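You operate a simulated robot arm through the tools that you are given. There is no shell and no other tool. Be economical: measure what you need, move in short steps, check, and stop when the job is done.

The job below is to be done with a simulated robot arm. You get a single attempt, and the scene is never put back.

Task
Take the band clamp with teal grip on the top of the bench marked fittings and put it away on the shelf under the wooden bench. Take the jug with teal cap and green band and put it on the top of the small steel table. Close the drawer marked bands. Shut the drawer marked rings. Put the carton marked pipe bands on the top of the small steel stand. Open the drawer marked notes, put the purple holed cube with teal tab in the inside of the drawer marked notes and shut the notes again. Open the drawer marked wiping. Any order will do. Set down upright: jug with teal cap and green band, carton marked pipe bands.

It is judged by the outcome, as a careful person would: the job done as asked, and still so three seconds after it is handed in. It fails if anything else is knocked over, pushed out of place, dropped, spilled or broken. A push-on lid holds only when it is set on centred and level and pressed home; a screw cap is set on level and turned clockwise until tight.

Robot
A 6-joint arm with a two-finger parallel gripper on a trunk, on a base that drives. Base frame: it is fixed to the floor where the robot stands at the start and does not move with it; the origin is under the middle of the robot, x ahead of it, y to its left, z up. Units: mm, degrees, N and s.
With the tool pointing down near the work surface it reaches from about 260 to 680 mm from the robot's upright axis, wherever it stands. Its first joint turns from -166.0 to 166.0 degrees. Places, roughly: band clamp with teal grip (8x11x4 cm) [500, 200, 800]; carton marked pipe bands [-1250, -1750, 750]; drawer marked bands [400, 0, 700]; drawer marked notes [500, -4200, 700]; drawer marked rings [400, 700, 700]; drawer marked wiping [700, -5600, 700]; inside of the drawer marked notes [600, -4200, 700]; jug with teal cap and green band [750, 250, 750]; purple holed cube with teal tab (4x6x2 cm) [500, -2600, 800]; shelf under the wooden bench [600, -2300, 300]; top of the small steel stand [-1000, -3000, 700]; top of the small steel table [-1100, -2100, 800]. Payload 4.1 kg.
The tool frame sits at the grasp point between the pads (the TCP): z along the fingers, y along the line on which they close. The tips reach 23 mm beyond it. The gripper opens to 94 mm. The fingers are 38 mm wide and 10 mm thick; the gripper's body (54 by 96 mm) begins 39 mm behind the TCP.
Orientation is that of the tool frame in the base frame, as a unit quaternion [w, x, y, z]. With the fingers straight down and closing along the base's y, the tool's x points along the base's -x, its y along +y and its z along -z.

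Tools
- The arm moves only by the tool move_arm. Its argument "targets" is a list of rows, each a list of 7 numbers: the closure, from 0 (fully open) to 1 (shut), then the shift along the tool's x, y, z in mm, then the turn, a rotation vector about the tool's x, y, z in degrees. In form: [[gripper, x, y, z, rx, ry, rz], ...]. A call has 1 to 10 rows; each row is the pose to reach, as a shift and turn from the pose commanded when the call began, along the tool's axes at that moment. Rows are played at 5 a second. More than 50 mm and 8.6 degrees between two rows, or a gripper value outside its range, and nothing of the call is played. Where a pose cannot be reached the arm comes as near as it can. A force on the tool above 40 N (or 10 N above the force at the start of the call, whichever is more), or a blocked arm, ends the call early, and 0.2 s more pass. The fingers move at their own pace (about 45 mm/s each) and stop on an object; they squeeze with about 44 N. The grip force told is the motor's: it shows also when the fingers shut on nothing. Time passes only in rows, and 0.2 s behind the last, so rows that repeat a pose let the fingers close. The reply holds the time, the measured pose of the TCP, the force on the tool along the base axes, the opening and the grip force, in the units named above and with some noise, with the torque about the TCP (base axes, N m) and any sound that the robot's microphone picked up.
- Cameras (640 x 400 px; columns grow to the right, rows downward): "scene" is now at [22.4, 192.5, 1308.8]; the picture's right is [0.30, -0.95, 0.00], its down [-0.59, -0.19, -0.79] and it looks along [0.75, 0.24, -0.62] (base axes); focal length 214 px, centre (320, 200). "wrist" rides on the gripper at [86, 16, -74] in the tool frame; the picture's right is [-0.18, 0.98, 0.00], its down [-0.58, -0.11, -0.81] and it looks along [-0.79, -0.15, 0.59] (tool axes); focal length 243 px, centre (320, 200).
- camera(camera): a new picture of that camera. The clock stands still meanwhile.
- slide_trunk(by): slides the trunk up (or, below 0, down) by that many mm; the arm and the scene camera ride with it, the base frame stays. It gives what a move gives, with no picture.
- roll_base(legs): drives the robot by 1 to 6 legs, each [ahead, turn to the left] in mm and degrees, along the robot's own axes; the way and the turn of a leg run together, so that a leg with both is an arc; at most 1500 mm and 180 degrees a leg. The arm and the cameras ride along, it lands a little off, and it stops where it bumps. It gives what a move gives.
- aim_head(pan, tilt): turns the head with the scene camera to pan (to the left, within 155 degrees either way) and tilt (down, from -29 to 69), counted from straight ahead of the robot. It gives what a move gives.
- point_at(camera, pixels): there is no depth. For up to 12 entries [column, row, z] of the newest picture of that camera ("zoom" is the newest enlarged one), the place [x, y] in the base frame at which the ray of that pixel passes the height z, good to about 3 mm. The clock stands still meanwhile.
- enlarge(camera, box): a new picture of the part [left, top, right, bottom] of that camera's present view, enlarged. The clock stands still meanwhile.
- finish_job(): hands the job in; it is judged then, once.

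Go step by step. Measure first, check grasps and placings, and put right what went wrong. The budget is 131 turns and 136 pictures, counting those below and the enlarged ones. Unless the task says otherwise, let go and move clear before handing in.

The tools are called after ">>>" by a JSON object that holds its "api" and its "payload". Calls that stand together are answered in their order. move_arm: Moves the arm, as the interface text tells. Its arguments: {"type":"object","properties":{"targets":{"type":"array"}},"required":["targets"]} The other tools are called the same way: slide_trunk (by) slides the trunk up or down; roll_base (legs) drives the base; aim_head (pan, tilt) turns the head that bears the scene camera; camera (camera) takes a picture; point_at (camera, pixels) gives the place at which the rays of pixels pass given heights; enlarge (camera, box) takes an enlarged picture of a part of a camera's view; finish_job () hands the job in.

At the start:

```text
time: 0.0
tcp_pos: [344.8, 257.9, 1129.0]
ee_rot: [0.0, 0.0, 1.0, 0.0]
contact_force: [0.4, -0.3, -0.2]
wrist_torque: [-0.04, -0.01, 0.0]
finger_gap: 93.8
gripper_force: 0.1
trunk travel left (down, up): [-262.0, 328.0]
robot x, y, heading: [6.6, -0.4, -0.0]
head pan, tilt: [17.7, 38.3]
```

scene: 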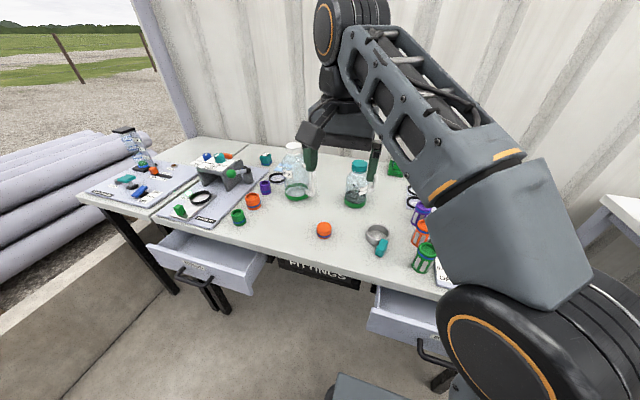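
wrist: 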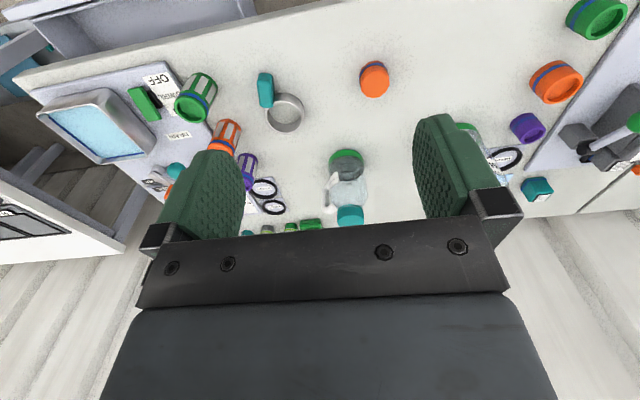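

The scene shows the steel band clamp with teal grip near (378,237), a jug with teal cap at (357,185), and two open drawers. I measure these first with enlarged views.

>>> {"api": "enlarge", "payload": {"camera": "scene", "box": [280, 140, 460, 260]}}

>>> {"api": "point_at", "payload": {"camera": "scene", "pixels": [[378, 237, 780], [383, 248, 780], [355, 205, 760], [359, 165, 900], [324, 232, 760], [185, 275, 700], [420, 345, 700], [150, 245, 760], [265, 255, 760], [370, 310, 760]]}}

>>> {"api": "enlarge", "payload": {"camera": "scene", "box": [120, 200, 300, 320]}}

```text
3.33 times, centred on (370, 200) of scene
```

zoom: 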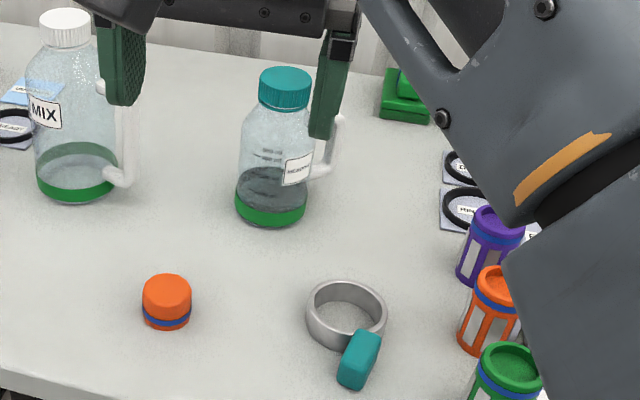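

```text
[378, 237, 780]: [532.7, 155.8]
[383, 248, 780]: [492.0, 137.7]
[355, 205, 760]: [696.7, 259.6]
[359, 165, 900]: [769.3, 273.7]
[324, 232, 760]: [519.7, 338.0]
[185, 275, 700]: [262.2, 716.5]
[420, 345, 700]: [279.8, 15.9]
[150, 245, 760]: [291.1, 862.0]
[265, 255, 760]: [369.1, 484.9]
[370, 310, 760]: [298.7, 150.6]
```

```text
3.33 times, centred on (210, 260) of scene
```

zoom: 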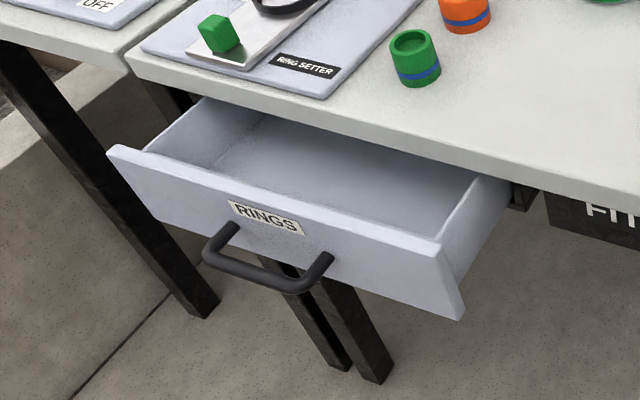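

Two drawers stand open (RINGS front with bar handle). I triangulate the bench height with both cameras using the orange cap and clamp.

>>> {"api": "camera", "payload": {"camera": "wrist"}}

>>> {"api": "camera", "payload": {"camera": "scene"}}

>>> {"api": "point_at", "payload": {"camera": "wrist", "pixels": [[374, 79, 740], [374, 79, 780], [285, 112, 740], [285, 112, 780], [265, 90, 740], [265, 90, 780], [346, 165, 740], [346, 165, 780], [350, 217, 840], [350, 217, 900]]}}

>>> {"api": "point_at", "payload": {"camera": "scene", "pixels": [[324, 230, 740], [324, 230, 780], [377, 235, 740], [377, 235, 780], [382, 248, 740], [382, 248, 780], [355, 197, 740], [355, 197, 780], [359, 166, 840], [359, 166, 900]]}}

>>> {"api": "enlarge", "payload": {"camera": "wrist", "box": [210, 50, 450, 240]}}

```text
131 pictures are left
```

wrist: 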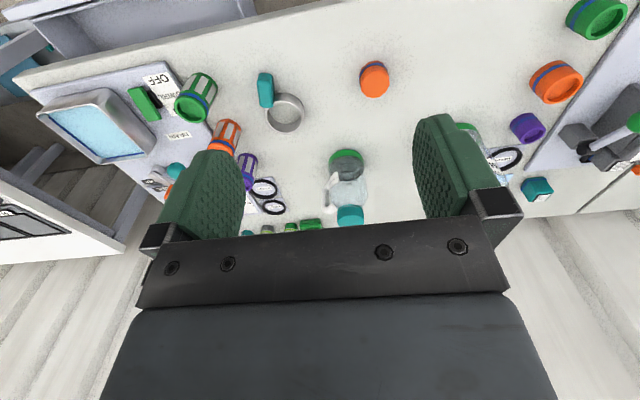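

```text
130 pictures are left
```

scene: 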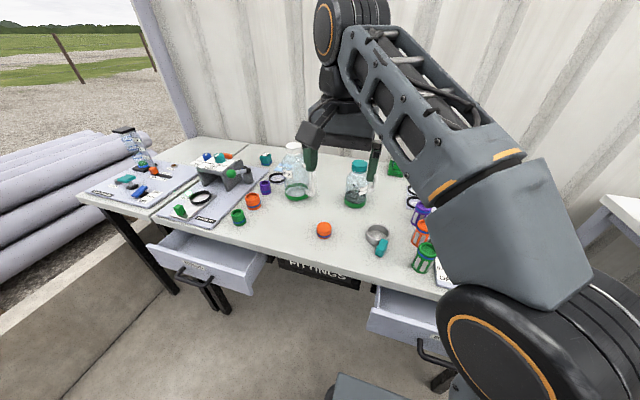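

```text
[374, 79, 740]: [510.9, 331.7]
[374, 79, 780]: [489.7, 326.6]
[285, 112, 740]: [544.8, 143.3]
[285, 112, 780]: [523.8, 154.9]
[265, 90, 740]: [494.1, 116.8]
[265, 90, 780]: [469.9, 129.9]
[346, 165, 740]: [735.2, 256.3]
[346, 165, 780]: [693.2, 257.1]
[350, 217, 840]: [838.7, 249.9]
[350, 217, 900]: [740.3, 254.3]
```

```text
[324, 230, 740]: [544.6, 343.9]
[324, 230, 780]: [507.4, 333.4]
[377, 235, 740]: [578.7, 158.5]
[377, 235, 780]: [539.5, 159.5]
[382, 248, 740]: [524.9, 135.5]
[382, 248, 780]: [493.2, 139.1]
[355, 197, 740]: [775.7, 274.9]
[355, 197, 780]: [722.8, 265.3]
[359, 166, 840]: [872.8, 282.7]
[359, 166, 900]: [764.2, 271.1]
```

```text
2.11 times, centred on (330, 145) of wrist
```

zoom: 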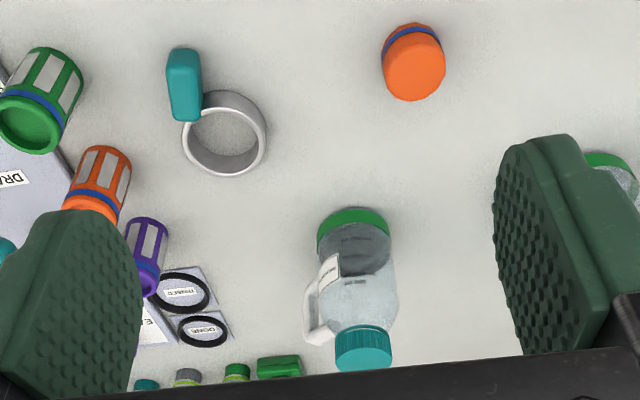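

The bench top looks to be near z 790–800 by triangulation. Before driving I look around the robot with the head.

>>> {"api": "aim_head", "payload": {"pan": 90, "tilt": 35}}

>>> {"api": "camera", "payload": {"camera": "scene"}}

>>> {"api": "aim_head", "payload": {"pan": -90, "tilt": 30}}

>>> {"api": "camera", "payload": {"camera": "scene"}}

>>> {"api": "aim_head", "payload": {"pan": -150, "tilt": 30}}

>>> {"api": "camera", "payload": {"camera": "scene"}}

>>> {"api": "aim_head", "payload": {"pan": -40, "tilt": 40}}

>>> {"api": "camera", "payload": {"camera": "scene"}}

```text
time: 1.4
tcp_pos: [343.3, 258.0, 1130.4]
ee_rot: [0.0, 0.0, 1.0, 0.0]
contact_force: [-0.1, 0.5, 0.2]
wrist_torque: [0.0, 0.0, 0.0]
finger_gap: 94.0
gripper_force: 0.1
trunk travel left (down, up): [-262.0, 328.0]
robot x, y, heading: [1.1, 3.8, -0.1]
head pan, tilt: [90.0, 35.0]
```

```text
128 pictures are left
```

scene: 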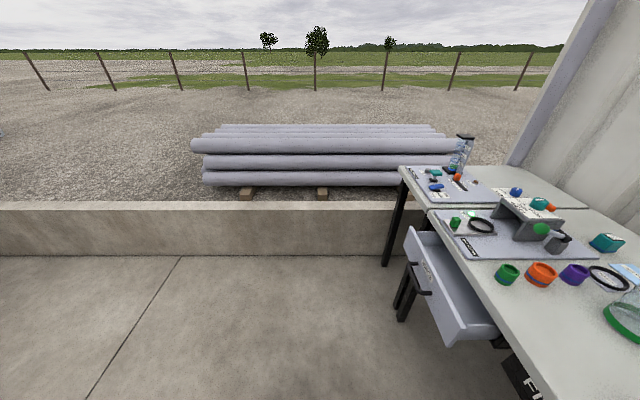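

```text
time: 4.1
tcp_pos: [344.0, 258.7, 1129.3]
ee_rot: [0.0, 0.0, 1.0, -0.001]
contact_force: [1.0, -0.7, -0.6]
wrist_torque: [-0.01, 0.01, -0.01]
finger_gap: 94.0
gripper_force: 0.0
trunk travel left (down, up): [-262.0, 328.0]
robot x, y, heading: [-0.3, 0.8, 0.1]
head pan, tilt: [-90.0, 30.0]
```

```text
127 pictures are left
```

scene: 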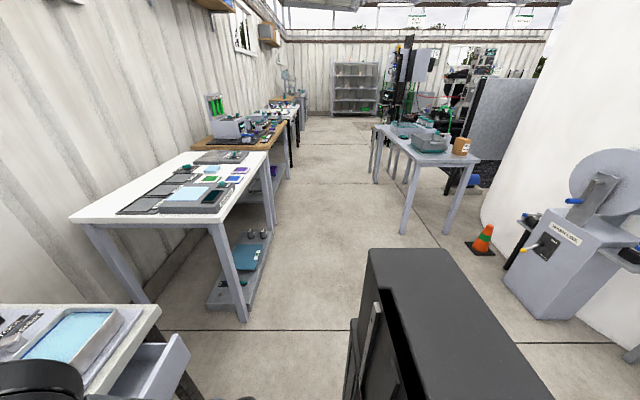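

```text
time: 5.4
tcp_pos: [343.9, 259.0, 1129.6]
ee_rot: [0.001, 0.0, 1.0, 0.001]
contact_force: [-0.6, -0.5, 1.3]
wrist_torque: [0.01, 0.0, 0.01]
finger_gap: 94.2
gripper_force: 0.0
trunk travel left (down, up): [-262.0, 328.0]
robot x, y, heading: [2.1, 0.1, 0.4]
head pan, tilt: [-150.0, 30.0]
```

```text
126 pictures are left
```

scene: 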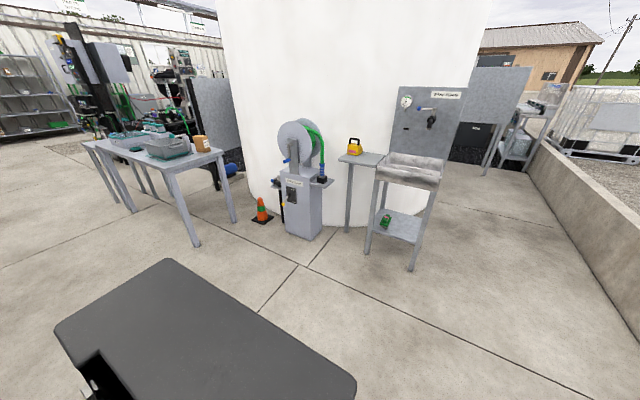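

```text
time: 7.3
tcp_pos: [343.7, 258.4, 1128.4]
ee_rot: [0.0, 0.0, 1.0, 0.0]
contact_force: [1.2, -0.3, 0.5]
wrist_torque: [-0.03, -0.02, -0.01]
finger_gap: 93.5
gripper_force: 0.0
trunk travel left (down, up): [-262.0, 328.0]
robot x, y, heading: [-1.1, 1.1, 0.2]
head pan, tilt: [-40.0, 40.0]
```

```text
125 pictures are left
```

scene: 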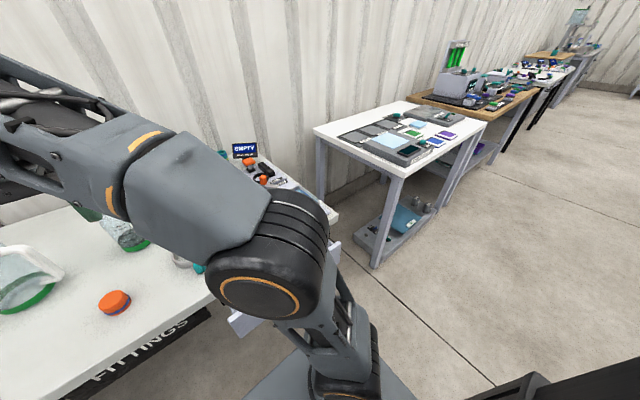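

The floor behind is clear and the left ledge is far enough. I back off in a dog-leg to stand between the two drawers.

>>> {"api": "roll_base", "payload": {"legs": [[-150, 0], [0, -40], [-450, 0], [0, 40], [220, 0]]}}

>>> {"api": "aim_head", "payload": {"pan": 0, "tilt": 45}}

>>> {"api": "camera", "payload": {"camera": "scene"}}

```text
time: 16.0
tcp_pos: [76.1, 545.0, 1129.5]
ee_rot: [0.001, 0.002, 1.0, 0.0]
contact_force: [-0.8, -0.5, 0.4]
wrist_torque: [-0.01, -0.01, -0.02]
finger_gap: 93.8
gripper_force: 0.1
trunk travel left (down, up): [-262.0, 328.0]
robot x, y, heading: [-271.4, 286.9, -0.1]
head pan, tilt: [-40.0, 40.0]
```

```text
time: 17.1
tcp_pos: [75.1, 544.0, 1129.6]
ee_rot: [0.0, 0.002, 1.0, 0.0]
contact_force: [1.7, 0.4, -0.5]
wrist_torque: [-0.01, -0.01, 0.0]
finger_gap: 94.0
gripper_force: 0.0
trunk travel left (down, up): [-262.0, 328.0]
robot x, y, heading: [-270.1, 289.0, -0.3]
head pan, tilt: [0.0, 45.0]
```

```text
124 pictures are left
```

scene: 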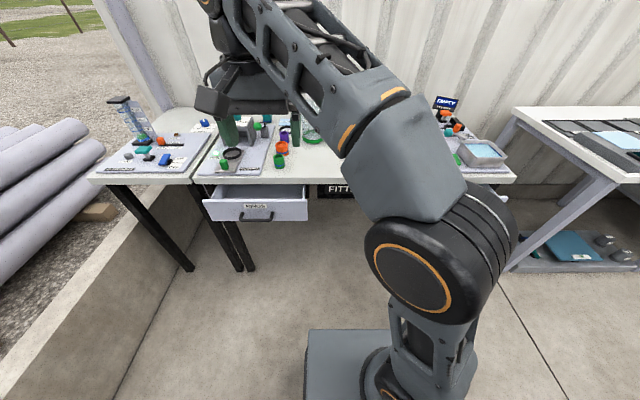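

The rings handle is at about (257,216). I zoom to measure it, and check the bands drawer from another head pan.

>>> {"api": "enlarge", "payload": {"camera": "scene", "box": [180, 150, 340, 260]}}

>>> {"api": "point_at", "payload": {"camera": "scene", "pixels": [[257, 216, 650], [257, 216, 690], [257, 216, 720], [203, 200, 740], [309, 200, 740], [199, 184, 780], [350, 184, 780]]}}

>>> {"api": "point_at", "payload": {"camera": "wrist", "pixels": [[320, 200, 800]]}}

>>> {"api": "camera", "payload": {"camera": "wrist"}}

```text
3.64 times, centred on (260, 205) of scene
```

zoom: 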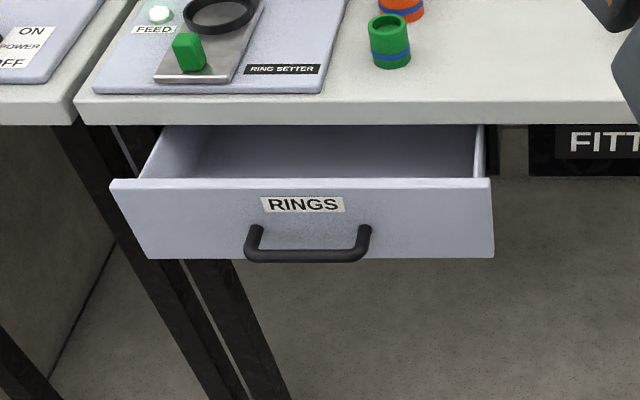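

```text
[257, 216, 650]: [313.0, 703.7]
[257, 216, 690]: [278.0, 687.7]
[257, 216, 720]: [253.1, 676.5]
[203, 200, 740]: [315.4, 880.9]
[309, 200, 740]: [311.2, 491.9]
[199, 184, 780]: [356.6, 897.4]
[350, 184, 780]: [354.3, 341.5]
```

```text
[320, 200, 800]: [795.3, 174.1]
```

```text
122 pictures are left
```

wrist: 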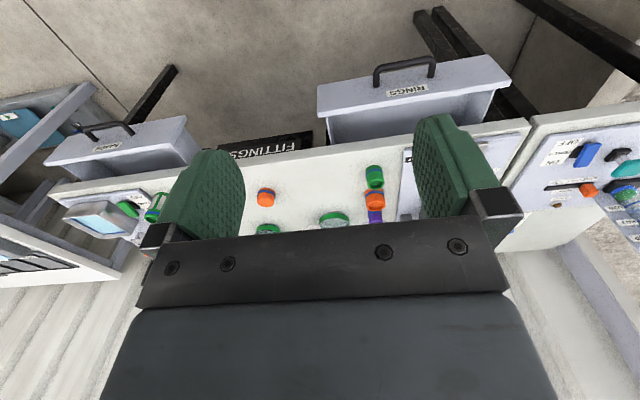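

Both drawers show in the wrist view: rings handle bar at (404,65), bands handle at (107,127). I triangulate both.

>>> {"api": "point_at", "payload": {"camera": "wrist", "pixels": [[404, 64, 650], [404, 64, 720], [106, 126, 650], [106, 126, 720], [486, 92, 720], [486, 92, 780], [318, 112, 720], [318, 112, 780]]}}

>>> {"api": "point_at", "payload": {"camera": "zoom", "pixels": [[308, 255, 650], [308, 255, 720], [490, 180, 720], [490, 180, 780], [112, 182, 720], [112, 182, 780], [78, 100, 800], [640, 100, 800]]}}

```text
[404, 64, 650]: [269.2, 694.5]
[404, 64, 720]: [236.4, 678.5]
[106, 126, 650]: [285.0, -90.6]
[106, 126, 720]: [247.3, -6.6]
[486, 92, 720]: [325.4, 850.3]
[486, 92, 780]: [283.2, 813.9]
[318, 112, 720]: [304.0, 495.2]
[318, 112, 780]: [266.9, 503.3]
```

```text
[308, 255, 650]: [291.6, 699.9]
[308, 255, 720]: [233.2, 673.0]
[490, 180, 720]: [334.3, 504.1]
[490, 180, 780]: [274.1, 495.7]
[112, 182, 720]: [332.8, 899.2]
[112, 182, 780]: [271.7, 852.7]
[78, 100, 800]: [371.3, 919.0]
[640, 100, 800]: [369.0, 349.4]
```

Rings handle bar is at about (240, 678, 711) and bands handle at about (252, -17, 711). I bring the shut gripper down in front of the rings handle.

>>> {"api": "move_arm", "payload": {"targets": [[1, -7, 13, 42, 0, 0, 0], [1, -15, 27, 84, 0, 0, 0], [1, -22, 40, 126, 0, 0, 0], [1, -30, 54, 168, 0, 0, 0], [1, -37, 67, 210, 0, 0, 0], [1, -45, 80, 252, 0, 0, 0], [1, -52, 94, 294, 0, 0, 0], [1, -60, 107, 336, 0, 0, 0], [1, -67, 121, 378, 0, 0, 0], [1, -75, 134, 418, 0, 0, 0]]}}

>>> {"api": "camera", "payload": {"camera": "wrist"}}

>>> {"api": "camera", "payload": {"camera": "scene"}}

```text
time: 19.3
tcp_pos: [150.5, 679.1, 712.6]
ee_rot: [0.0, 0.001, 1.0, 0.001]
contact_force: [-0.6, -0.3, 0.1]
wrist_torque: [0.0, -0.01, 0.01]
finger_gap: 0.1
gripper_force: 42.5
trunk travel left (down, up): [-262.0, 328.0]
robot x, y, heading: [-270.4, 290.6, 0.0]
head pan, tilt: [0.0, 45.0]
```

```text
121 pictures are left
```

wrist: 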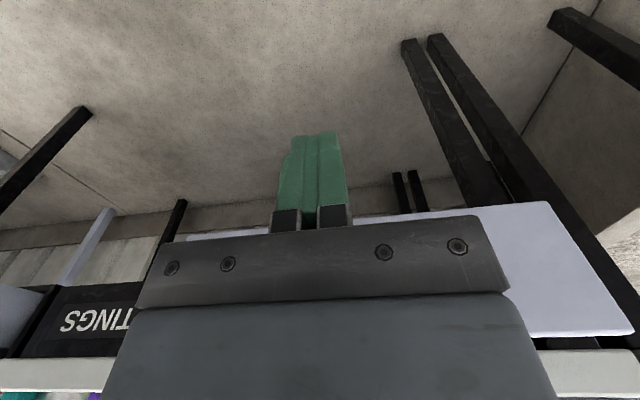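

```text
120 pictures are left
```

scene: 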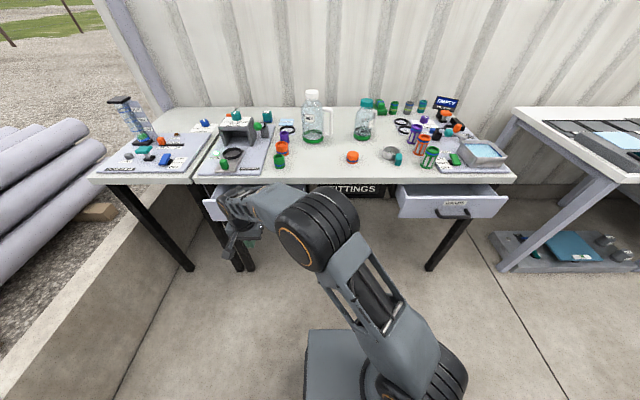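

The shut fingers are in front of the rings drawer. I push forward gently.

>>> {"api": "move_arm", "payload": {"targets": [[1, -20, 0, 0, 0, 0, 0], [1, -40, 0, 0, 0, 0, 0], [1, -55, 0, 0, 0, 0, 0], [1, -65, 0, 0, 0, 0, 0], [1, -75, 0, 0, 0, 0, 0], [1, -85, 0, 0, 0, 0, 0], [1, -95, 0, 0, 0, 0, 0], [1, -105, 0, 0, 0, 0, 0], [1, -115, 0, 0, 0, 0, 0], [1, -125, 0, 0, 0, 0, 0]]}}

>>> {"api": "camera", "payload": {"camera": "wrist"}}

>>> {"api": "enlarge", "payload": {"camera": "scene", "box": [180, 90, 520, 280]}}

>>> {"api": "point_at", "payload": {"camera": "scene", "pixels": [[451, 212, 711], [360, 152, 820], [390, 152, 820], [398, 159, 820], [363, 137, 820], [368, 103, 960], [400, 200, 780], [508, 200, 780]]}}

```text
time: 21.5
tcp_pos: [275.9, 678.1, 711.5]
ee_rot: [0.001, 0.002, 1.0, 0.001]
contact_force: [-0.7, -0.2, 0.9]
wrist_torque: [0.02, -0.02, 0.02]
finger_gap: 0.0
gripper_force: 42.0
trunk travel left (down, up): [-262.0, 328.0]
robot x, y, heading: [-271.4, 288.6, -0.3]
head pan, tilt: [0.0, 45.0]
```

```text
119 pictures are left
```

wrist: 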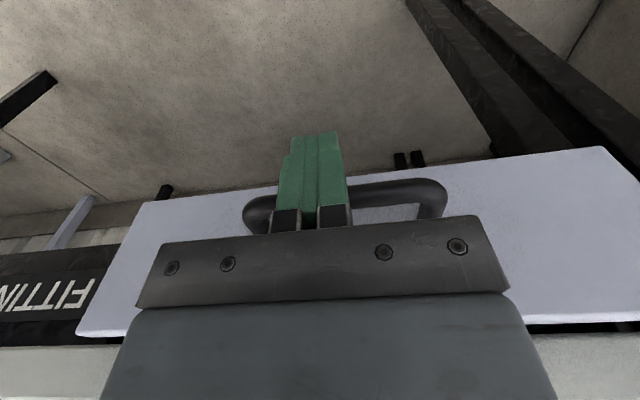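

```text
1.88 times, centred on (350, 185) of scene
```

zoom: 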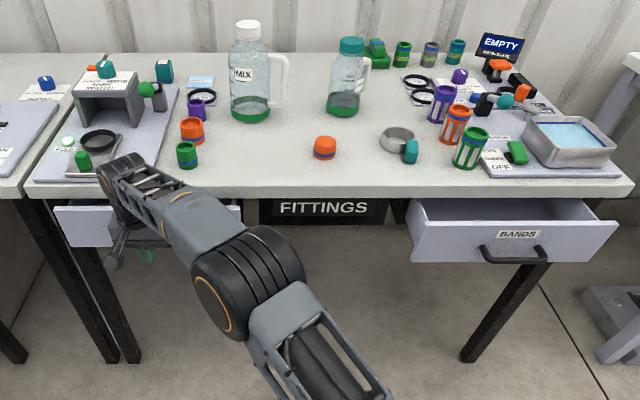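

```text
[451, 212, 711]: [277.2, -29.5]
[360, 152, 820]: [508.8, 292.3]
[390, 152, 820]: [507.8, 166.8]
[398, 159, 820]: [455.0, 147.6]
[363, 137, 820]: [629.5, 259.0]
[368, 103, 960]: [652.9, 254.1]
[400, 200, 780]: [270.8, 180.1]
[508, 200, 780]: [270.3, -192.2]
```

Fingers seem at the handle bar (rows 185-215) with little force yet. I keep pushing.

>>> {"api": "move_arm", "payload": {"targets": [[1, -10, 0, 0, 0, 0, 0], [1, -20, 0, 0, 0, 0, 0], [1, -30, 0, 0, 0, 0, 0], [1, -40, 0, 0, 0, 0, 0], [1, -50, 0, 0, 0, 0, 0], [1, -60, 0, 0, 0, 0, 0], [1, -70, 0, 0, 0, 0, 0], [1, -80, 0, 0, 0, 0, 0], [1, -90, 0, 0, 0, 0, 0], [1, -100, 0, 0, 0, 0, 0]]}}

>>> {"api": "camera", "payload": {"camera": "wrist"}}

>>> {"api": "enlarge", "payload": {"camera": "scene", "box": [180, 140, 340, 260]}}

```text
time: 23.6
tcp_pos: [318.6, 664.9, 710.7]
ee_rot: [-0.002, -0.003, 1.0, 0.0]
contact_force: [-14.4, 0.3, 2.2]
wrist_torque: [-0.04, -1.32, -0.22]
finger_gap: 0.1
gripper_force: 42.2
out of reach, approached as far as the arm can: row 4, 5, 6, 7, 8, 9, 10
trunk travel left (down, up): [-262.0, 328.0]
robot x, y, heading: [-271.0, 287.2, 0.4]
head pan, tilt: [0.0, 45.0]
stopped in row 10: the force on the tool passed its limit at 46 N (the readings are from after the stop); the commanded pose is now the measured one
```

```text
117 pictures are left
```

wrist: 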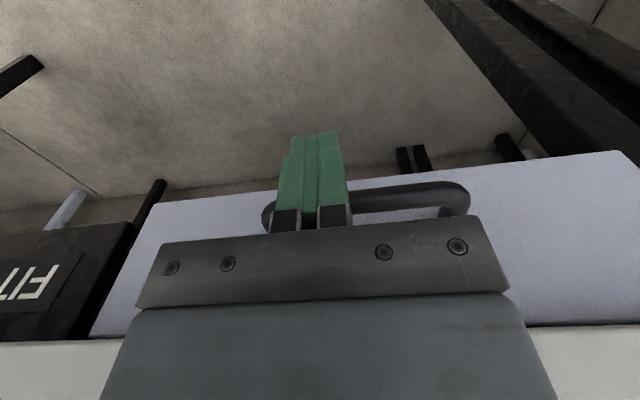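

```text
3.33 times, centred on (260, 200) of scene
```

zoom: 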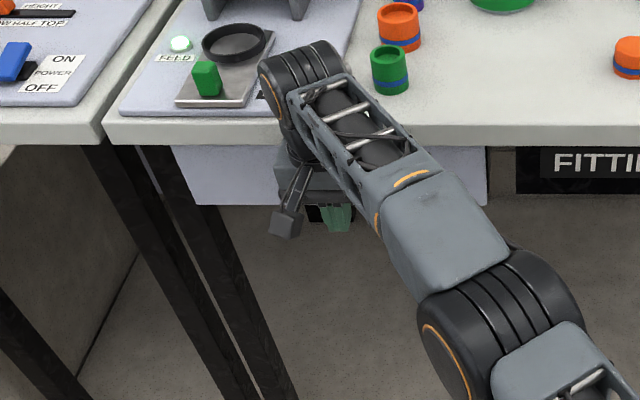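

The rings drawer looks flush with the bench edge. I retreat the arm and check.

>>> {"api": "move_arm", "payload": {"targets": [[1, 40, 0, 0, 0, 0, 0], [1, 80, 0, 0, 0, 0, 0], [1, 120, -30, 0, 0, 0, 0], [1, 160, -60, 0, 0, 0, 0], [1, 170, -100, 0, 0, 0, 0], [1, 170, -150, 0, 0, 0, 0], [1, 170, -200, 0, 0, 0, 0], [1, 170, -250, 0, 0, 0, 0], [1, 170, -300, 0, 0, 0, 0], [1, 170, -350, 0, 0, 0, 0]]}}

>>> {"api": "camera", "payload": {"camera": "scene"}}

>>> {"api": "enlarge", "payload": {"camera": "scene", "box": [180, 140, 340, 260]}}

```text
time: 25.8
tcp_pos: [152.9, 312.6, 709.1]
ee_rot: [-0.002, -0.004, 1.0, 0.0]
contact_force: [-0.1, 0.8, -1.0]
wrist_torque: [-0.06, -0.02, 0.0]
finger_gap: 0.0
gripper_force: 42.2
trunk travel left (down, up): [-262.0, 328.0]
robot x, y, heading: [-266.6, 292.0, 0.4]
head pan, tilt: [0.0, 45.0]
```

```text
115 pictures are left
```

scene: 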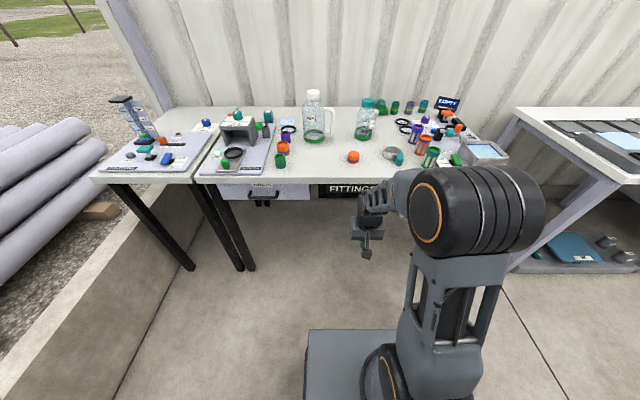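

```text
3.33 times, centred on (260, 200) of scene
```

zoom: 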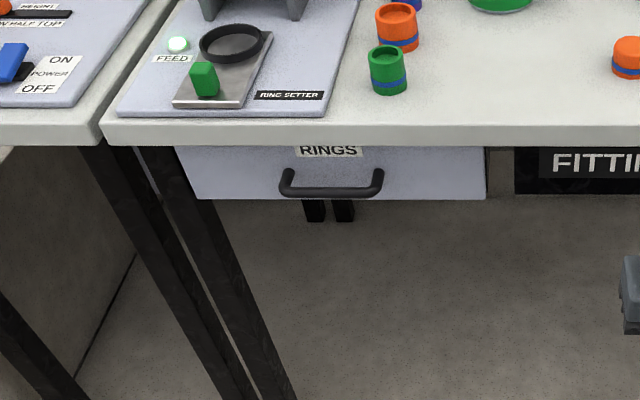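

>>> {"api": "point_at", "payload": {"camera": "zoom", "pixels": [[330, 190, 711], [340, 198, 680], [345, 145, 780], [345, 145, 800], [345, 120, 820]]}}

```text
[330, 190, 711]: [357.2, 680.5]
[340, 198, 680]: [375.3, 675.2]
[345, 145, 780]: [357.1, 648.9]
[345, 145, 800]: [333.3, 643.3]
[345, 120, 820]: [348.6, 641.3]
```

The torque reading puts that stop about 90 mm above the TCP, so the gripper body met the bench edge and the drawer may not be quite shut. I turn the tool horizontal (fingers forward) and go to the bands handle first.

>>> {"api": "move_arm", "payload": {"targets": [[1, 0, -34, 0, 0, -8.5, 0], [1, 0, -68, 0, 0, -17, 0], [1, 0, -101, 0, 0, -25.5, 0], [1, -5, -135, 0, 0, -34, 0], [1, -10, -169, 0, 0, -42.5, 0], [1, -15, -203, 0, 0, -51, 0], [1, -20, -237, 0, 0, -59.5, 0], [1, -25, -270, 0, 0, -68, 0], [1, -30, -304, 0, 0, -76.5, 0], [1, -35, -338, 0, 0, -85, 0]]}}

>>> {"api": "camera", "payload": {"camera": "wrist"}}

>>> {"api": "camera", "payload": {"camera": "scene"}}

```text
time: 28.0
tcp_pos: [188.4, -25.0, 707.9]
ee_rot: [0.675, -0.002, 0.738, 0.002]
contact_force: [-0.9, 0.4, 0.5]
wrist_torque: [0.03, 0.01, -0.02]
finger_gap: 0.1
gripper_force: 43.2
out of reach, approached as far as the arm can: row 4
trunk travel left (down, up): [-262.0, 328.0]
robot x, y, heading: [-270.1, 290.3, -0.0]
head pan, tilt: [0.0, 45.0]
```

```text
113 pictures are left
```

wrist: 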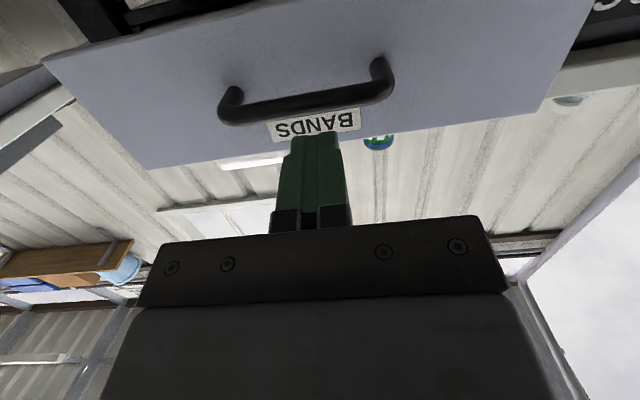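

```text
112 pictures are left
```

scene: 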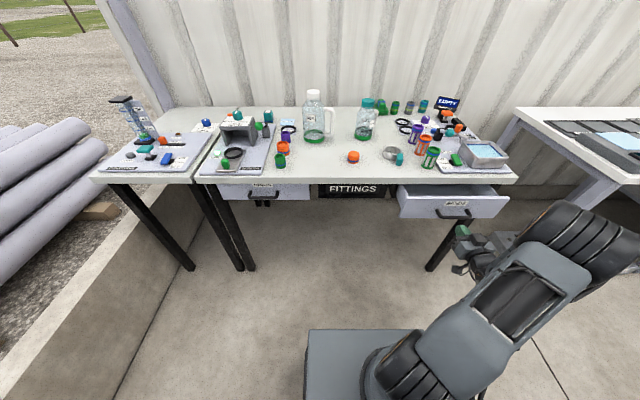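

The horizontal tool faces the BANDS drawer label at (315,125). I push forward.

>>> {"api": "move_arm", "payload": {"targets": [[1, 0, 0, 20, 0, 0, 0], [1, 0, 0, 35, 0, 0, 0], [1, 0, 0, 50, 0, 0, 0], [1, 0, 0, 65, 0, 0, 0], [1, 0, 0, 80, 0, 0, 0], [1, 0, 0, 95, 0, 0, 0], [1, 0, 0, 110, 0, 0, 0], [1, 0, 0, 125, 0, 0, 0], [1, 0, 0, 140, 0, 0, 0], [1, 0, 0, 150, 0, 0, 0]]}}

>>> {"api": "camera", "payload": {"camera": "wrist"}}

>>> {"api": "enlarge", "payload": {"camera": "scene", "box": [380, 140, 540, 260]}}

```text
time: 30.1
tcp_pos: [328.0, -23.5, 694.3]
ee_rot: [0.674, -0.001, 0.739, 0.003]
contact_force: [-26.0, 10.7, 12.1]
wrist_torque: [-0.14, -0.53, 0.13]
finger_gap: 0.0
gripper_force: 42.4
trunk travel left (down, up): [-262.0, 328.0]
robot x, y, heading: [-269.8, 287.9, -0.3]
head pan, tilt: [0.0, 45.0]
stopped in row 10: the force on the tool passed its limit at 56 N (the readings are from after the stop); the commanded pose is now the measured one
```

```text
111 pictures are left
```

wrist: 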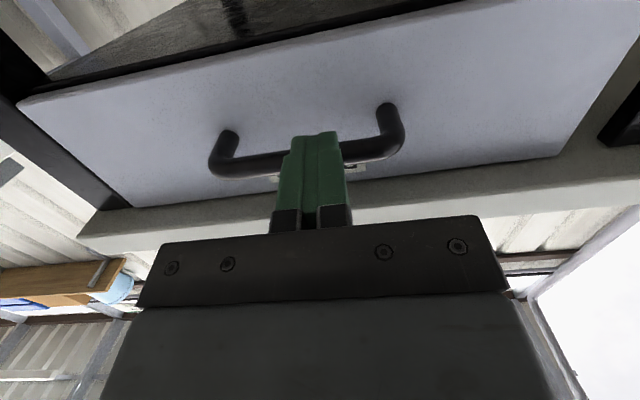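

```text
3.33 times, centred on (460, 200) of scene
```

zoom: 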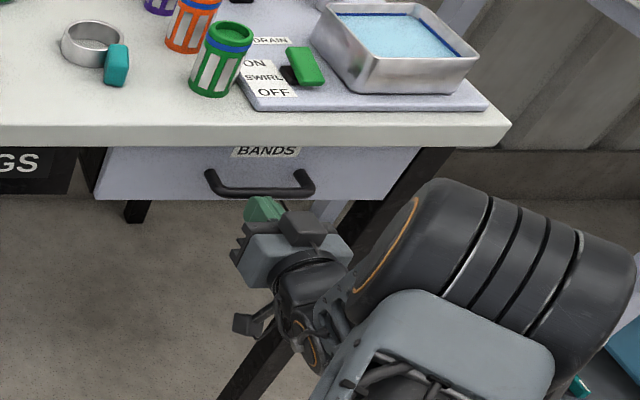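

Bands drawer pushed against its stop at 56 N with the bar contacted at x≈351. The rings bar was left at about x≈343, so I back off and go push it the same way.

>>> {"api": "move_arm", "payload": {"targets": [[1, 0, 0, -50, 0, 0, 0], [1, 0, 0, -90, 0, 0, 0], [1, 0, 40, -100, 0, 0, 0], [1, 0, 90, -100, 0, 0, 0], [1, 0, 140, -100, 0, 0, 0], [1, 0, 190, -100, 0, 0, 0], [1, 0, 240, -100, 0, 0, 0], [1, 0, 290, -100, 0, 0, 0], [1, 0, 340, -100, 0, 0, 0], [1, 0, 370, -100, 0, 0, 0]]}}

>>> {"api": "move_arm", "payload": {"targets": [[1, 0, 45, 0, 0, 0, 0], [1, 0, 90, 0, 0, 0, 0], [1, 0, 135, 0, 0, 0, 0], [1, 0, 180, 0, 0, 0, 0], [1, 0, 225, 0, 0, 0, 0], [1, 0, 270, 0, 0, 0, 0], [1, 0, 315, 0, 0, 0, 0], [1, 0, 332, 0, 0, 0, 0], [1, 0, 332, 30, 0, 0, 0]]}}

>>> {"api": "camera", "payload": {"camera": "wrist"}}

>>> {"api": "enlarge", "payload": {"camera": "scene", "box": [180, 90, 520, 280]}}

```text
time: 32.3
tcp_pos: [242.4, 237.7, 735.0]
ee_rot: [0.665, 0.01, 0.745, 0.046]
contact_force: [0.6, 0.3, -0.1]
wrist_torque: [-0.03, 0.03, 0.01]
finger_gap: 0.0
gripper_force: 42.6
out of reach, approached as far as the arm can: row 5, 6, 7, 8, 9, 10
trunk travel left (down, up): [-262.0, 328.0]
robot x, y, heading: [-268.5, 285.8, 0.2]
head pan, tilt: [0.0, 45.0]
```

```text
time: 34.3
tcp_pos: [225.2, 244.0, 746.6]
ee_rot: [0.664, 0.008, 0.746, 0.049]
contact_force: [0.5, -0.9, 0.5]
wrist_torque: [0.01, -0.01, -0.01]
finger_gap: 0.1
gripper_force: 42.3
out of reach, approached as far as the arm can: row 1, 2, 3, 4, 5, 6, 7, 8, 9
trunk travel left (down, up): [-262.0, 328.0]
robot x, y, heading: [-273.9, 287.6, 0.2]
head pan, tilt: [0.0, 45.0]
```

```text
109 pictures are left
```

wrist: 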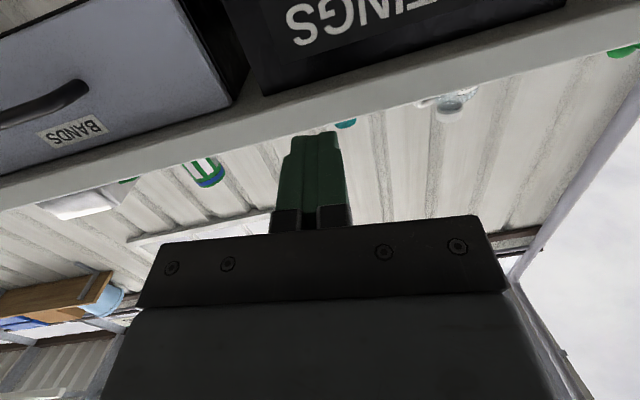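

```text
1.88 times, centred on (350, 185) of scene
```

zoom: 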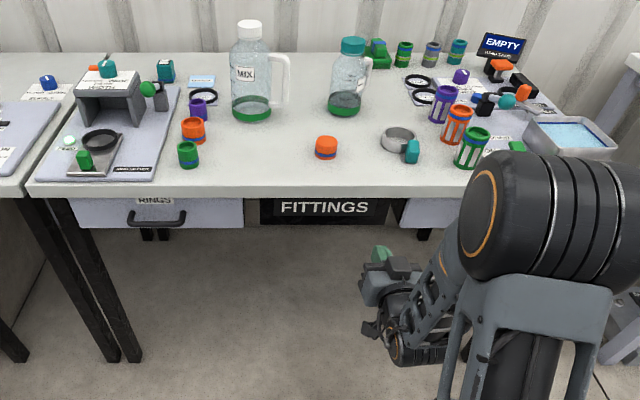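

Both drawers' lower edges and bars now sit at the same rows (228 and 218 in the zoom), so both are shut. I raise the arm with a forward tilt and drive toward the bench for the clamp.

>>> {"api": "move_arm", "payload": {"targets": [[0.2, -30, 0, 0, 0, 5, 0], [0, -60, 0, 0, 0, 10, 0], [0, -90, 0, 0, 0, 15, 0], [0, -120, 0, 0, 0, 20, 0], [0, -150, 0, 0, 0, 25, 0], [0, -180, 0, 0, 0, 30, 0], [0, -210, 0, 0, 0, 35, 0], [0, -240, 0, 0, 0, 40, 0], [0, -270, 0, 0, 0, 45, 0], [0, -300, 0, 0, 0, 50, 0]]}}

>>> {"api": "roll_base", "payload": {"legs": [[255, 0]]}}

>>> {"api": "aim_head", "payload": {"pan": -8, "tilt": 50}}

>>> {"api": "camera", "payload": {"camera": "wrist"}}

>>> {"api": "camera", "payload": {"camera": "scene"}}

```text
time: 36.5
tcp_pos: [254.7, 218.2, 1048.9]
ee_rot: [0.286, -0.011, 0.957, 0.047]
contact_force: [-0.9, -0.7, -0.1]
wrist_torque: [0.0, -0.02, 0.0]
finger_gap: 93.8
gripper_force: 0.0
trunk travel left (down, up): [-262.0, 328.0]
robot x, y, heading: [-274.5, 287.5, 0.3]
head pan, tilt: [0.0, 45.0]
```

```text
time: 38.3
tcp_pos: [507.1, 217.9, 1048.2]
ee_rot: [0.287, -0.012, 0.957, 0.047]
contact_force: [0.7, -0.8, -0.5]
wrist_torque: [0.01, 0.0, 0.03]
finger_gap: 94.0
gripper_force: 0.0
trunk travel left (down, up): [-262.0, 328.0]
robot x, y, heading: [-16.3, 287.6, 0.0]
head pan, tilt: [0.0, 45.0]
```

```text
time: 39.0
tcp_pos: [506.7, 219.0, 1049.0]
ee_rot: [0.287, -0.012, 0.957, 0.047]
contact_force: [0.9, 0.8, -0.5]
wrist_torque: [-0.03, 0.01, -0.02]
finger_gap: 94.1
gripper_force: 0.0
trunk travel left (down, up): [-262.0, 328.0]
robot x, y, heading: [-19.0, 289.2, -0.0]
head pan, tilt: [-8.0, 50.0]
```

```text
107 pictures are left
```

wrist: 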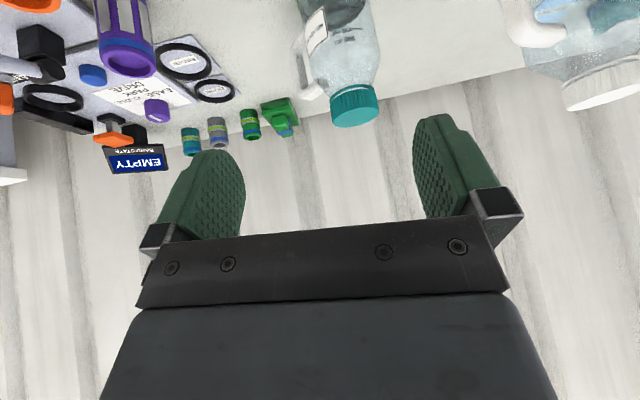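

```text
106 pictures are left
```

scene: 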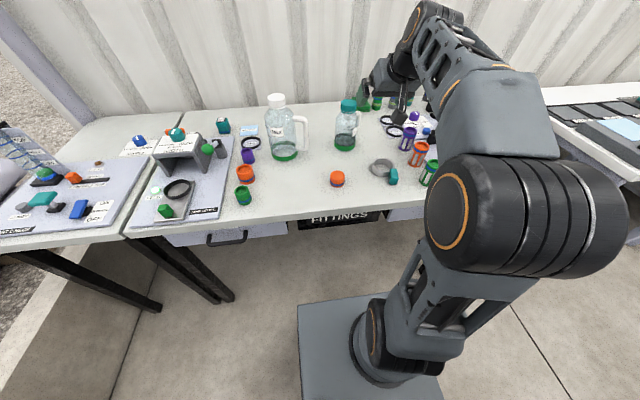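

I take a closer look at the jug and clamp in both cameras to triangulate them.

>>> {"api": "enlarge", "payload": {"camera": "scene", "box": [310, 90, 430, 200]}}

>>> {"api": "point_at", "payload": {"camera": "wrist", "pixels": [[355, 98, 920], [355, 98, 960], [357, 120, 960], [357, 120, 1000], [192, 128, 850], [192, 128, 820]]}}

>>> {"api": "point_at", "payload": {"camera": "scene", "pixels": [[348, 110, 920], [348, 110, 960], [348, 103, 960], [348, 103, 1000], [344, 148, 800], [344, 148, 820], [379, 168, 820], [379, 168, 840], [394, 178, 820], [394, 178, 840]]}}

```text
3.64 times, centred on (370, 145) of scene
```

zoom: 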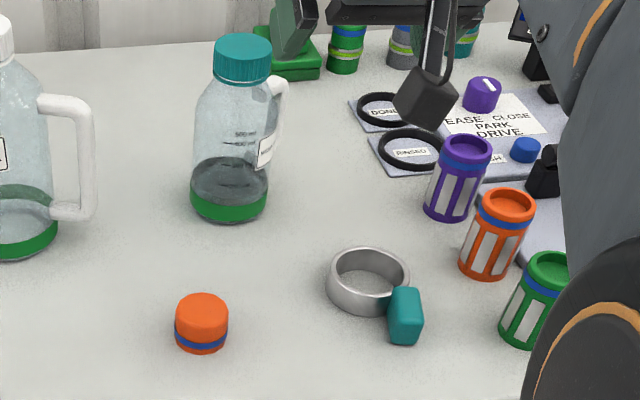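

```text
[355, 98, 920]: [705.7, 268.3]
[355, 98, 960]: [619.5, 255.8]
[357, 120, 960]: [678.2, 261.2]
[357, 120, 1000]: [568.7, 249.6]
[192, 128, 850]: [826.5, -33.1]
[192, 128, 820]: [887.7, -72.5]
```

```text
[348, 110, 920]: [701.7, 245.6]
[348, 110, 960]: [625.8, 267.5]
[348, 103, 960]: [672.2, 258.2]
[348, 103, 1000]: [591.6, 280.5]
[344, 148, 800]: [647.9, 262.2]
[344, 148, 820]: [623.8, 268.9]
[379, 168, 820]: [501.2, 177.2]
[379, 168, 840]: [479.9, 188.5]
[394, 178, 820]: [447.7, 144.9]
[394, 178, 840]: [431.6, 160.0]
```

The jug is about at (660, 260), cap top near z 965, handle toward -y. I move up 80 mm closer and set the tool vertical with the fingers closing along x for a cap/neck grasp.

>>> {"api": "roll_base", "payload": {"legs": [[80, 0]]}}

>>> {"api": "move_arm", "payload": {"targets": [[0, 0, 0, -20, 0.9, 5.5, 0.2], [0, 0, 0, -40, 1.8, 11, 0.4], [0, 0, 0, -50, 2.7, 16.6, 0.7], [0, 0, 0, -50, 3.6, 22.1, 0.9], [0, 0, 0, -50, 4.5, 27.7, 1.2], [0, 0, 0, -50, 5.4, 33.2, 1.4]]}}

>>> {"api": "move_arm", "payload": {"targets": [[0, 0, 0, 0, 0, 0, 8.5], [0, 0, 0, 0, 0, 0, 17], [0, 0, 0, 0, 0, 0, 25.5], [0, 0, 0, 0, 0, 0, 34], [0, 0, 0, 0, 0, 0, 42.5], [0, 0, 0, 0, 0, 0, 51], [0, 0, 0, 0, 0, 0, 59.5], [0, 0, 0, 0, 0, 0, 68], [0, 0, 0, 0, 0, 0, 76.5], [0, 0, 0, 0, 0, 0, 85]]}}

>>> {"api": "camera", "payload": {"camera": "wrist"}}

>>> {"api": "camera", "payload": {"camera": "scene"}}

```text
time: 40.1
tcp_pos: [585.9, 219.8, 1049.4]
ee_rot: [0.287, -0.012, 0.957, 0.047]
contact_force: [0.2, -0.1, 0.8]
wrist_torque: [0.01, -0.02, -0.03]
finger_gap: 93.7
gripper_force: 0.0
trunk travel left (down, up): [-262.0, 328.0]
robot x, y, heading: [63.9, 284.9, -0.1]
head pan, tilt: [-8.0, 50.0]
```

```text
time: 41.5
tcp_pos: [560.2, 214.7, 1091.0]
ee_rot: [0.001, 0.0, 1.0, 0.0]
contact_force: [0.1, 0.2, -0.1]
wrist_torque: [0.0, -0.05, -0.02]
finger_gap: 94.0
gripper_force: 0.0
trunk travel left (down, up): [-262.0, 328.0]
robot x, y, heading: [62.9, 285.4, -0.0]
head pan, tilt: [-8.0, 50.0]
```

```text
time: 43.7
tcp_pos: [559.9, 215.2, 1091.6]
ee_rot: [0.0, 0.676, 0.737, 0.003]
contact_force: [-0.4, 1.1, -1.3]
wrist_torque: [0.01, 0.01, -0.02]
finger_gap: 94.0
gripper_force: 0.0
trunk travel left (down, up): [-262.0, 328.0]
robot x, y, heading: [61.9, 286.2, 0.1]
head pan, tilt: [-8.0, 50.0]
```

```text
104 pictures are left
```

wrist: 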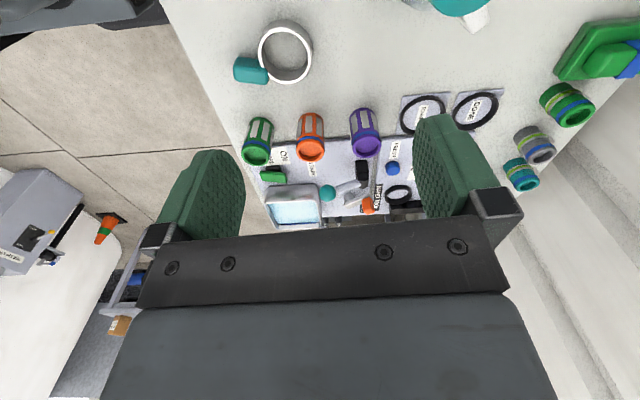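

```text
103 pictures are left
```

scene: 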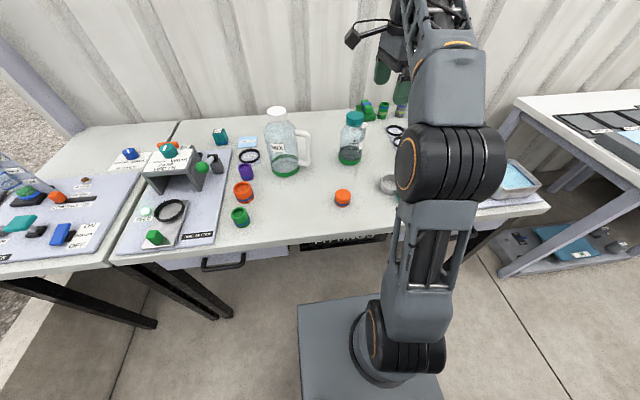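

The tool is vertical with fingers closing nearly along x. I move above the estimated jug position and check alignment.

>>> {"api": "move_arm", "payload": {"targets": [[0, 15, 40, 10, 0, 0, 0], [0, 30, 80, 20, 0, 0, 0], [0, 37, 98, 40, 0, 0, 0], [0, 37, 98, 40, 0, 0, 0]]}}

>>> {"api": "camera", "payload": {"camera": "wrist"}}

>>> {"api": "enlarge", "payload": {"camera": "scene", "box": [280, 30, 440, 180]}}

>>> {"api": "point_at", "payload": {"camera": "scene", "pixels": [[355, 116, 965]]}}

```text
time: 44.7
tcp_pos: [646.1, 259.9, 1042.3]
ee_rot: [0.001, 0.676, 0.737, 0.002]
contact_force: [-0.1, 0.0, -0.2]
wrist_torque: [-0.01, -0.02, 0.0]
finger_gap: 93.9
gripper_force: 0.1
out of reach, approached as far as the arm can: row 2, 3, 4
trunk travel left (down, up): [-262.0, 328.0]
robot x, y, heading: [63.2, 286.7, 0.3]
head pan, tilt: [-8.0, 50.0]
```

```text
102 pictures are left
```

wrist: 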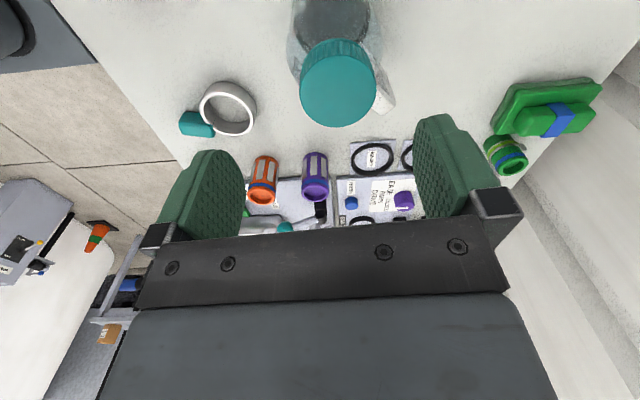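

```text
2.67 times, centred on (360, 105) of scene
```

zoom: 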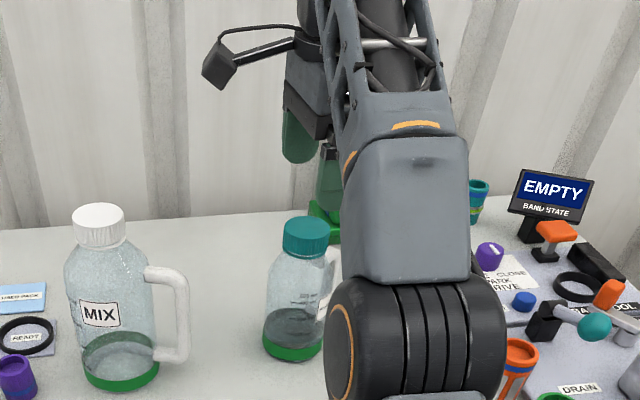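

```text
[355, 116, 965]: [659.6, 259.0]
```

>>> {"api": "point_at", "payload": {"camera": "wrist", "pixels": [[338, 88, 960], [338, 88, 970], [338, 88, 980], [302, 92, 965], [375, 85, 965]]}}

>>> {"api": "point_at", "payload": {"camera": "zoom", "pixels": [[307, 231, 960], [307, 231, 970], [307, 231, 980], [284, 232, 965], [329, 232, 965]]}}

```text
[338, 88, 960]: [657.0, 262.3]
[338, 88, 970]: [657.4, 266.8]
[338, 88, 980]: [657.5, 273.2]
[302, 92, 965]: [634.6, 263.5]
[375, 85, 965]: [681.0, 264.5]
```

```text
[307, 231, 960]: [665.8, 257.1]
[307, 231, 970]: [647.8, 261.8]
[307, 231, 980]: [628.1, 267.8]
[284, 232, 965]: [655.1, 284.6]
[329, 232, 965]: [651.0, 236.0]
```

Cap top centre is at about (657, 263, 965). I descend to just around it.

>>> {"api": "move_arm", "payload": {"targets": [[0, 0, 0, 30, 0, 0, 0], [0, 0, 0, 60, 0, 0, 0], [0, 0, 0, 60, 0, 0, 0]]}}

```text
time: 45.5
tcp_pos: [644.4, 260.1, 982.9]
ee_rot: [0.0, 0.676, 0.737, 0.003]
contact_force: [0.3, -0.4, 0.1]
wrist_torque: [0.0, 0.03, -0.02]
finger_gap: 94.2
gripper_force: 0.0
trunk travel left (down, up): [-262.0, 328.0]
robot x, y, heading: [62.5, 287.3, -0.0]
head pan, tilt: [-8.0, 50.0]
```

>>> {"api": "move_arm", "payload": {"targets": [[0, 1, 6, 10, 0, 0, 0], [0, 2, 12, 20, 0, 0, 0], [0, 2, 12, 33, 0, 0, 0], [0, 2, 12, 33, 0, 0, 0]]}}

>>> {"api": "camera", "payload": {"camera": "wrist"}}

>>> {"api": "enlarge", "payload": {"camera": "scene", "box": [280, 30, 440, 180]}}

```text
time: 46.5
tcp_pos: [656.3, 263.3, 949.0]
ee_rot: [0.001, 0.676, 0.737, 0.002]
contact_force: [-1.2, -0.8, -0.2]
wrist_torque: [0.0, 0.0, 0.0]
finger_gap: 94.0
gripper_force: 0.1
trunk travel left (down, up): [-262.0, 328.0]
robot x, y, heading: [59.4, 285.5, 0.2]
head pan, tilt: [-8.0, 50.0]
```

```text
100 pictures are left
```

wrist: 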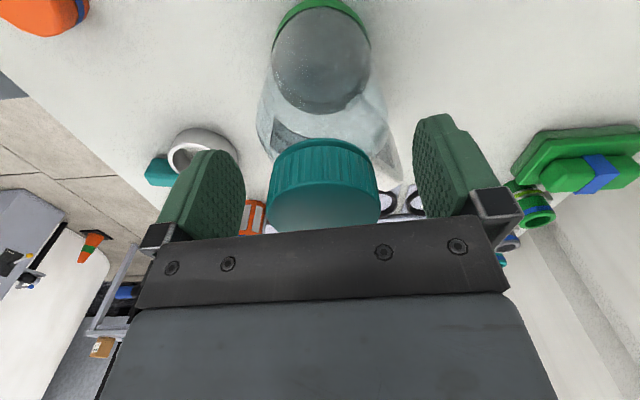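

```text
2.67 times, centred on (360, 105) of scene
```

zoom: 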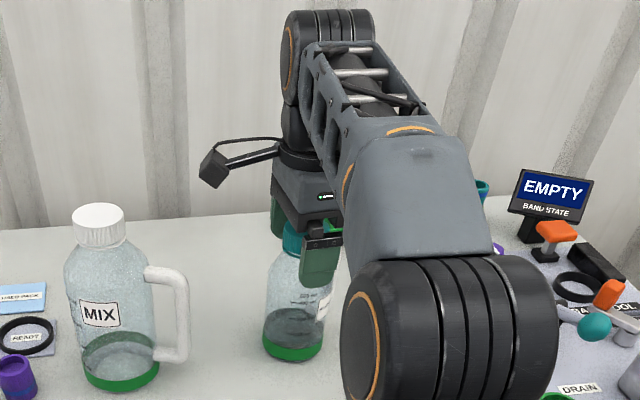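

The cap sits between the pads at (322,185). I close and lift a little.

>>> {"api": "move_arm", "payload": {"targets": [[1, 0, 0, 0, 0, 0, 0], [1, 0, 0, 0, 0, 0, 0], [1, 0, 0, 0, 0, 0, 0], [1, 0, 0, 0, 0, 0, 0], [1, 0, 0, -10, 0, 0, 0], [1, 0, 0, -20, 0, 0, 0], [1, 0, 0, -40, 0, 0, 0]]}}

>>> {"api": "camera", "payload": {"camera": "wrist"}}

>>> {"api": "enlarge", "payload": {"camera": "scene", "box": [280, 30, 440, 180]}}

```text
time: 48.1
tcp_pos: [655.0, 262.8, 992.4]
ee_rot: [0.003, 0.676, 0.737, 0.004]
contact_force: [-1.0, -0.4, 1.1]
wrist_torque: [-0.02, -0.13, 0.03]
finger_gap: 0.1
gripper_force: 42.0
trunk travel left (down, up): [-262.0, 328.0]
robot x, y, heading: [61.9, 287.8, 0.7]
head pan, tilt: [-8.0, 50.0]
```

```text
98 pictures are left
```

wrist: 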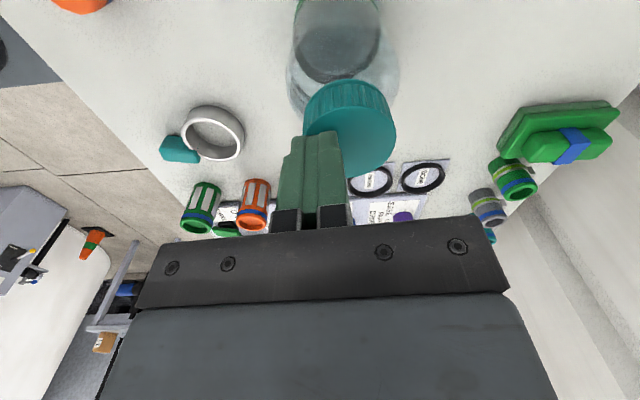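

```text
2.67 times, centred on (360, 105) of scene
```

zoom: 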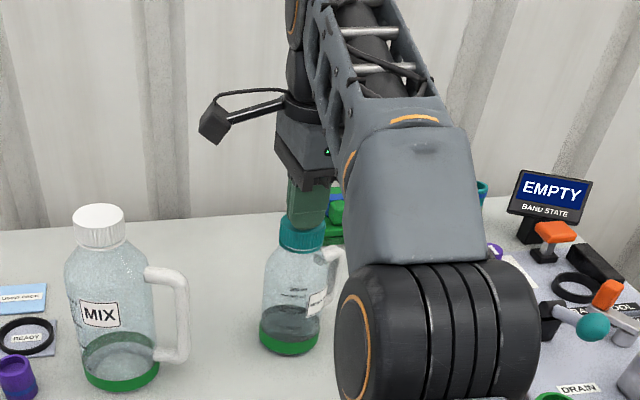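

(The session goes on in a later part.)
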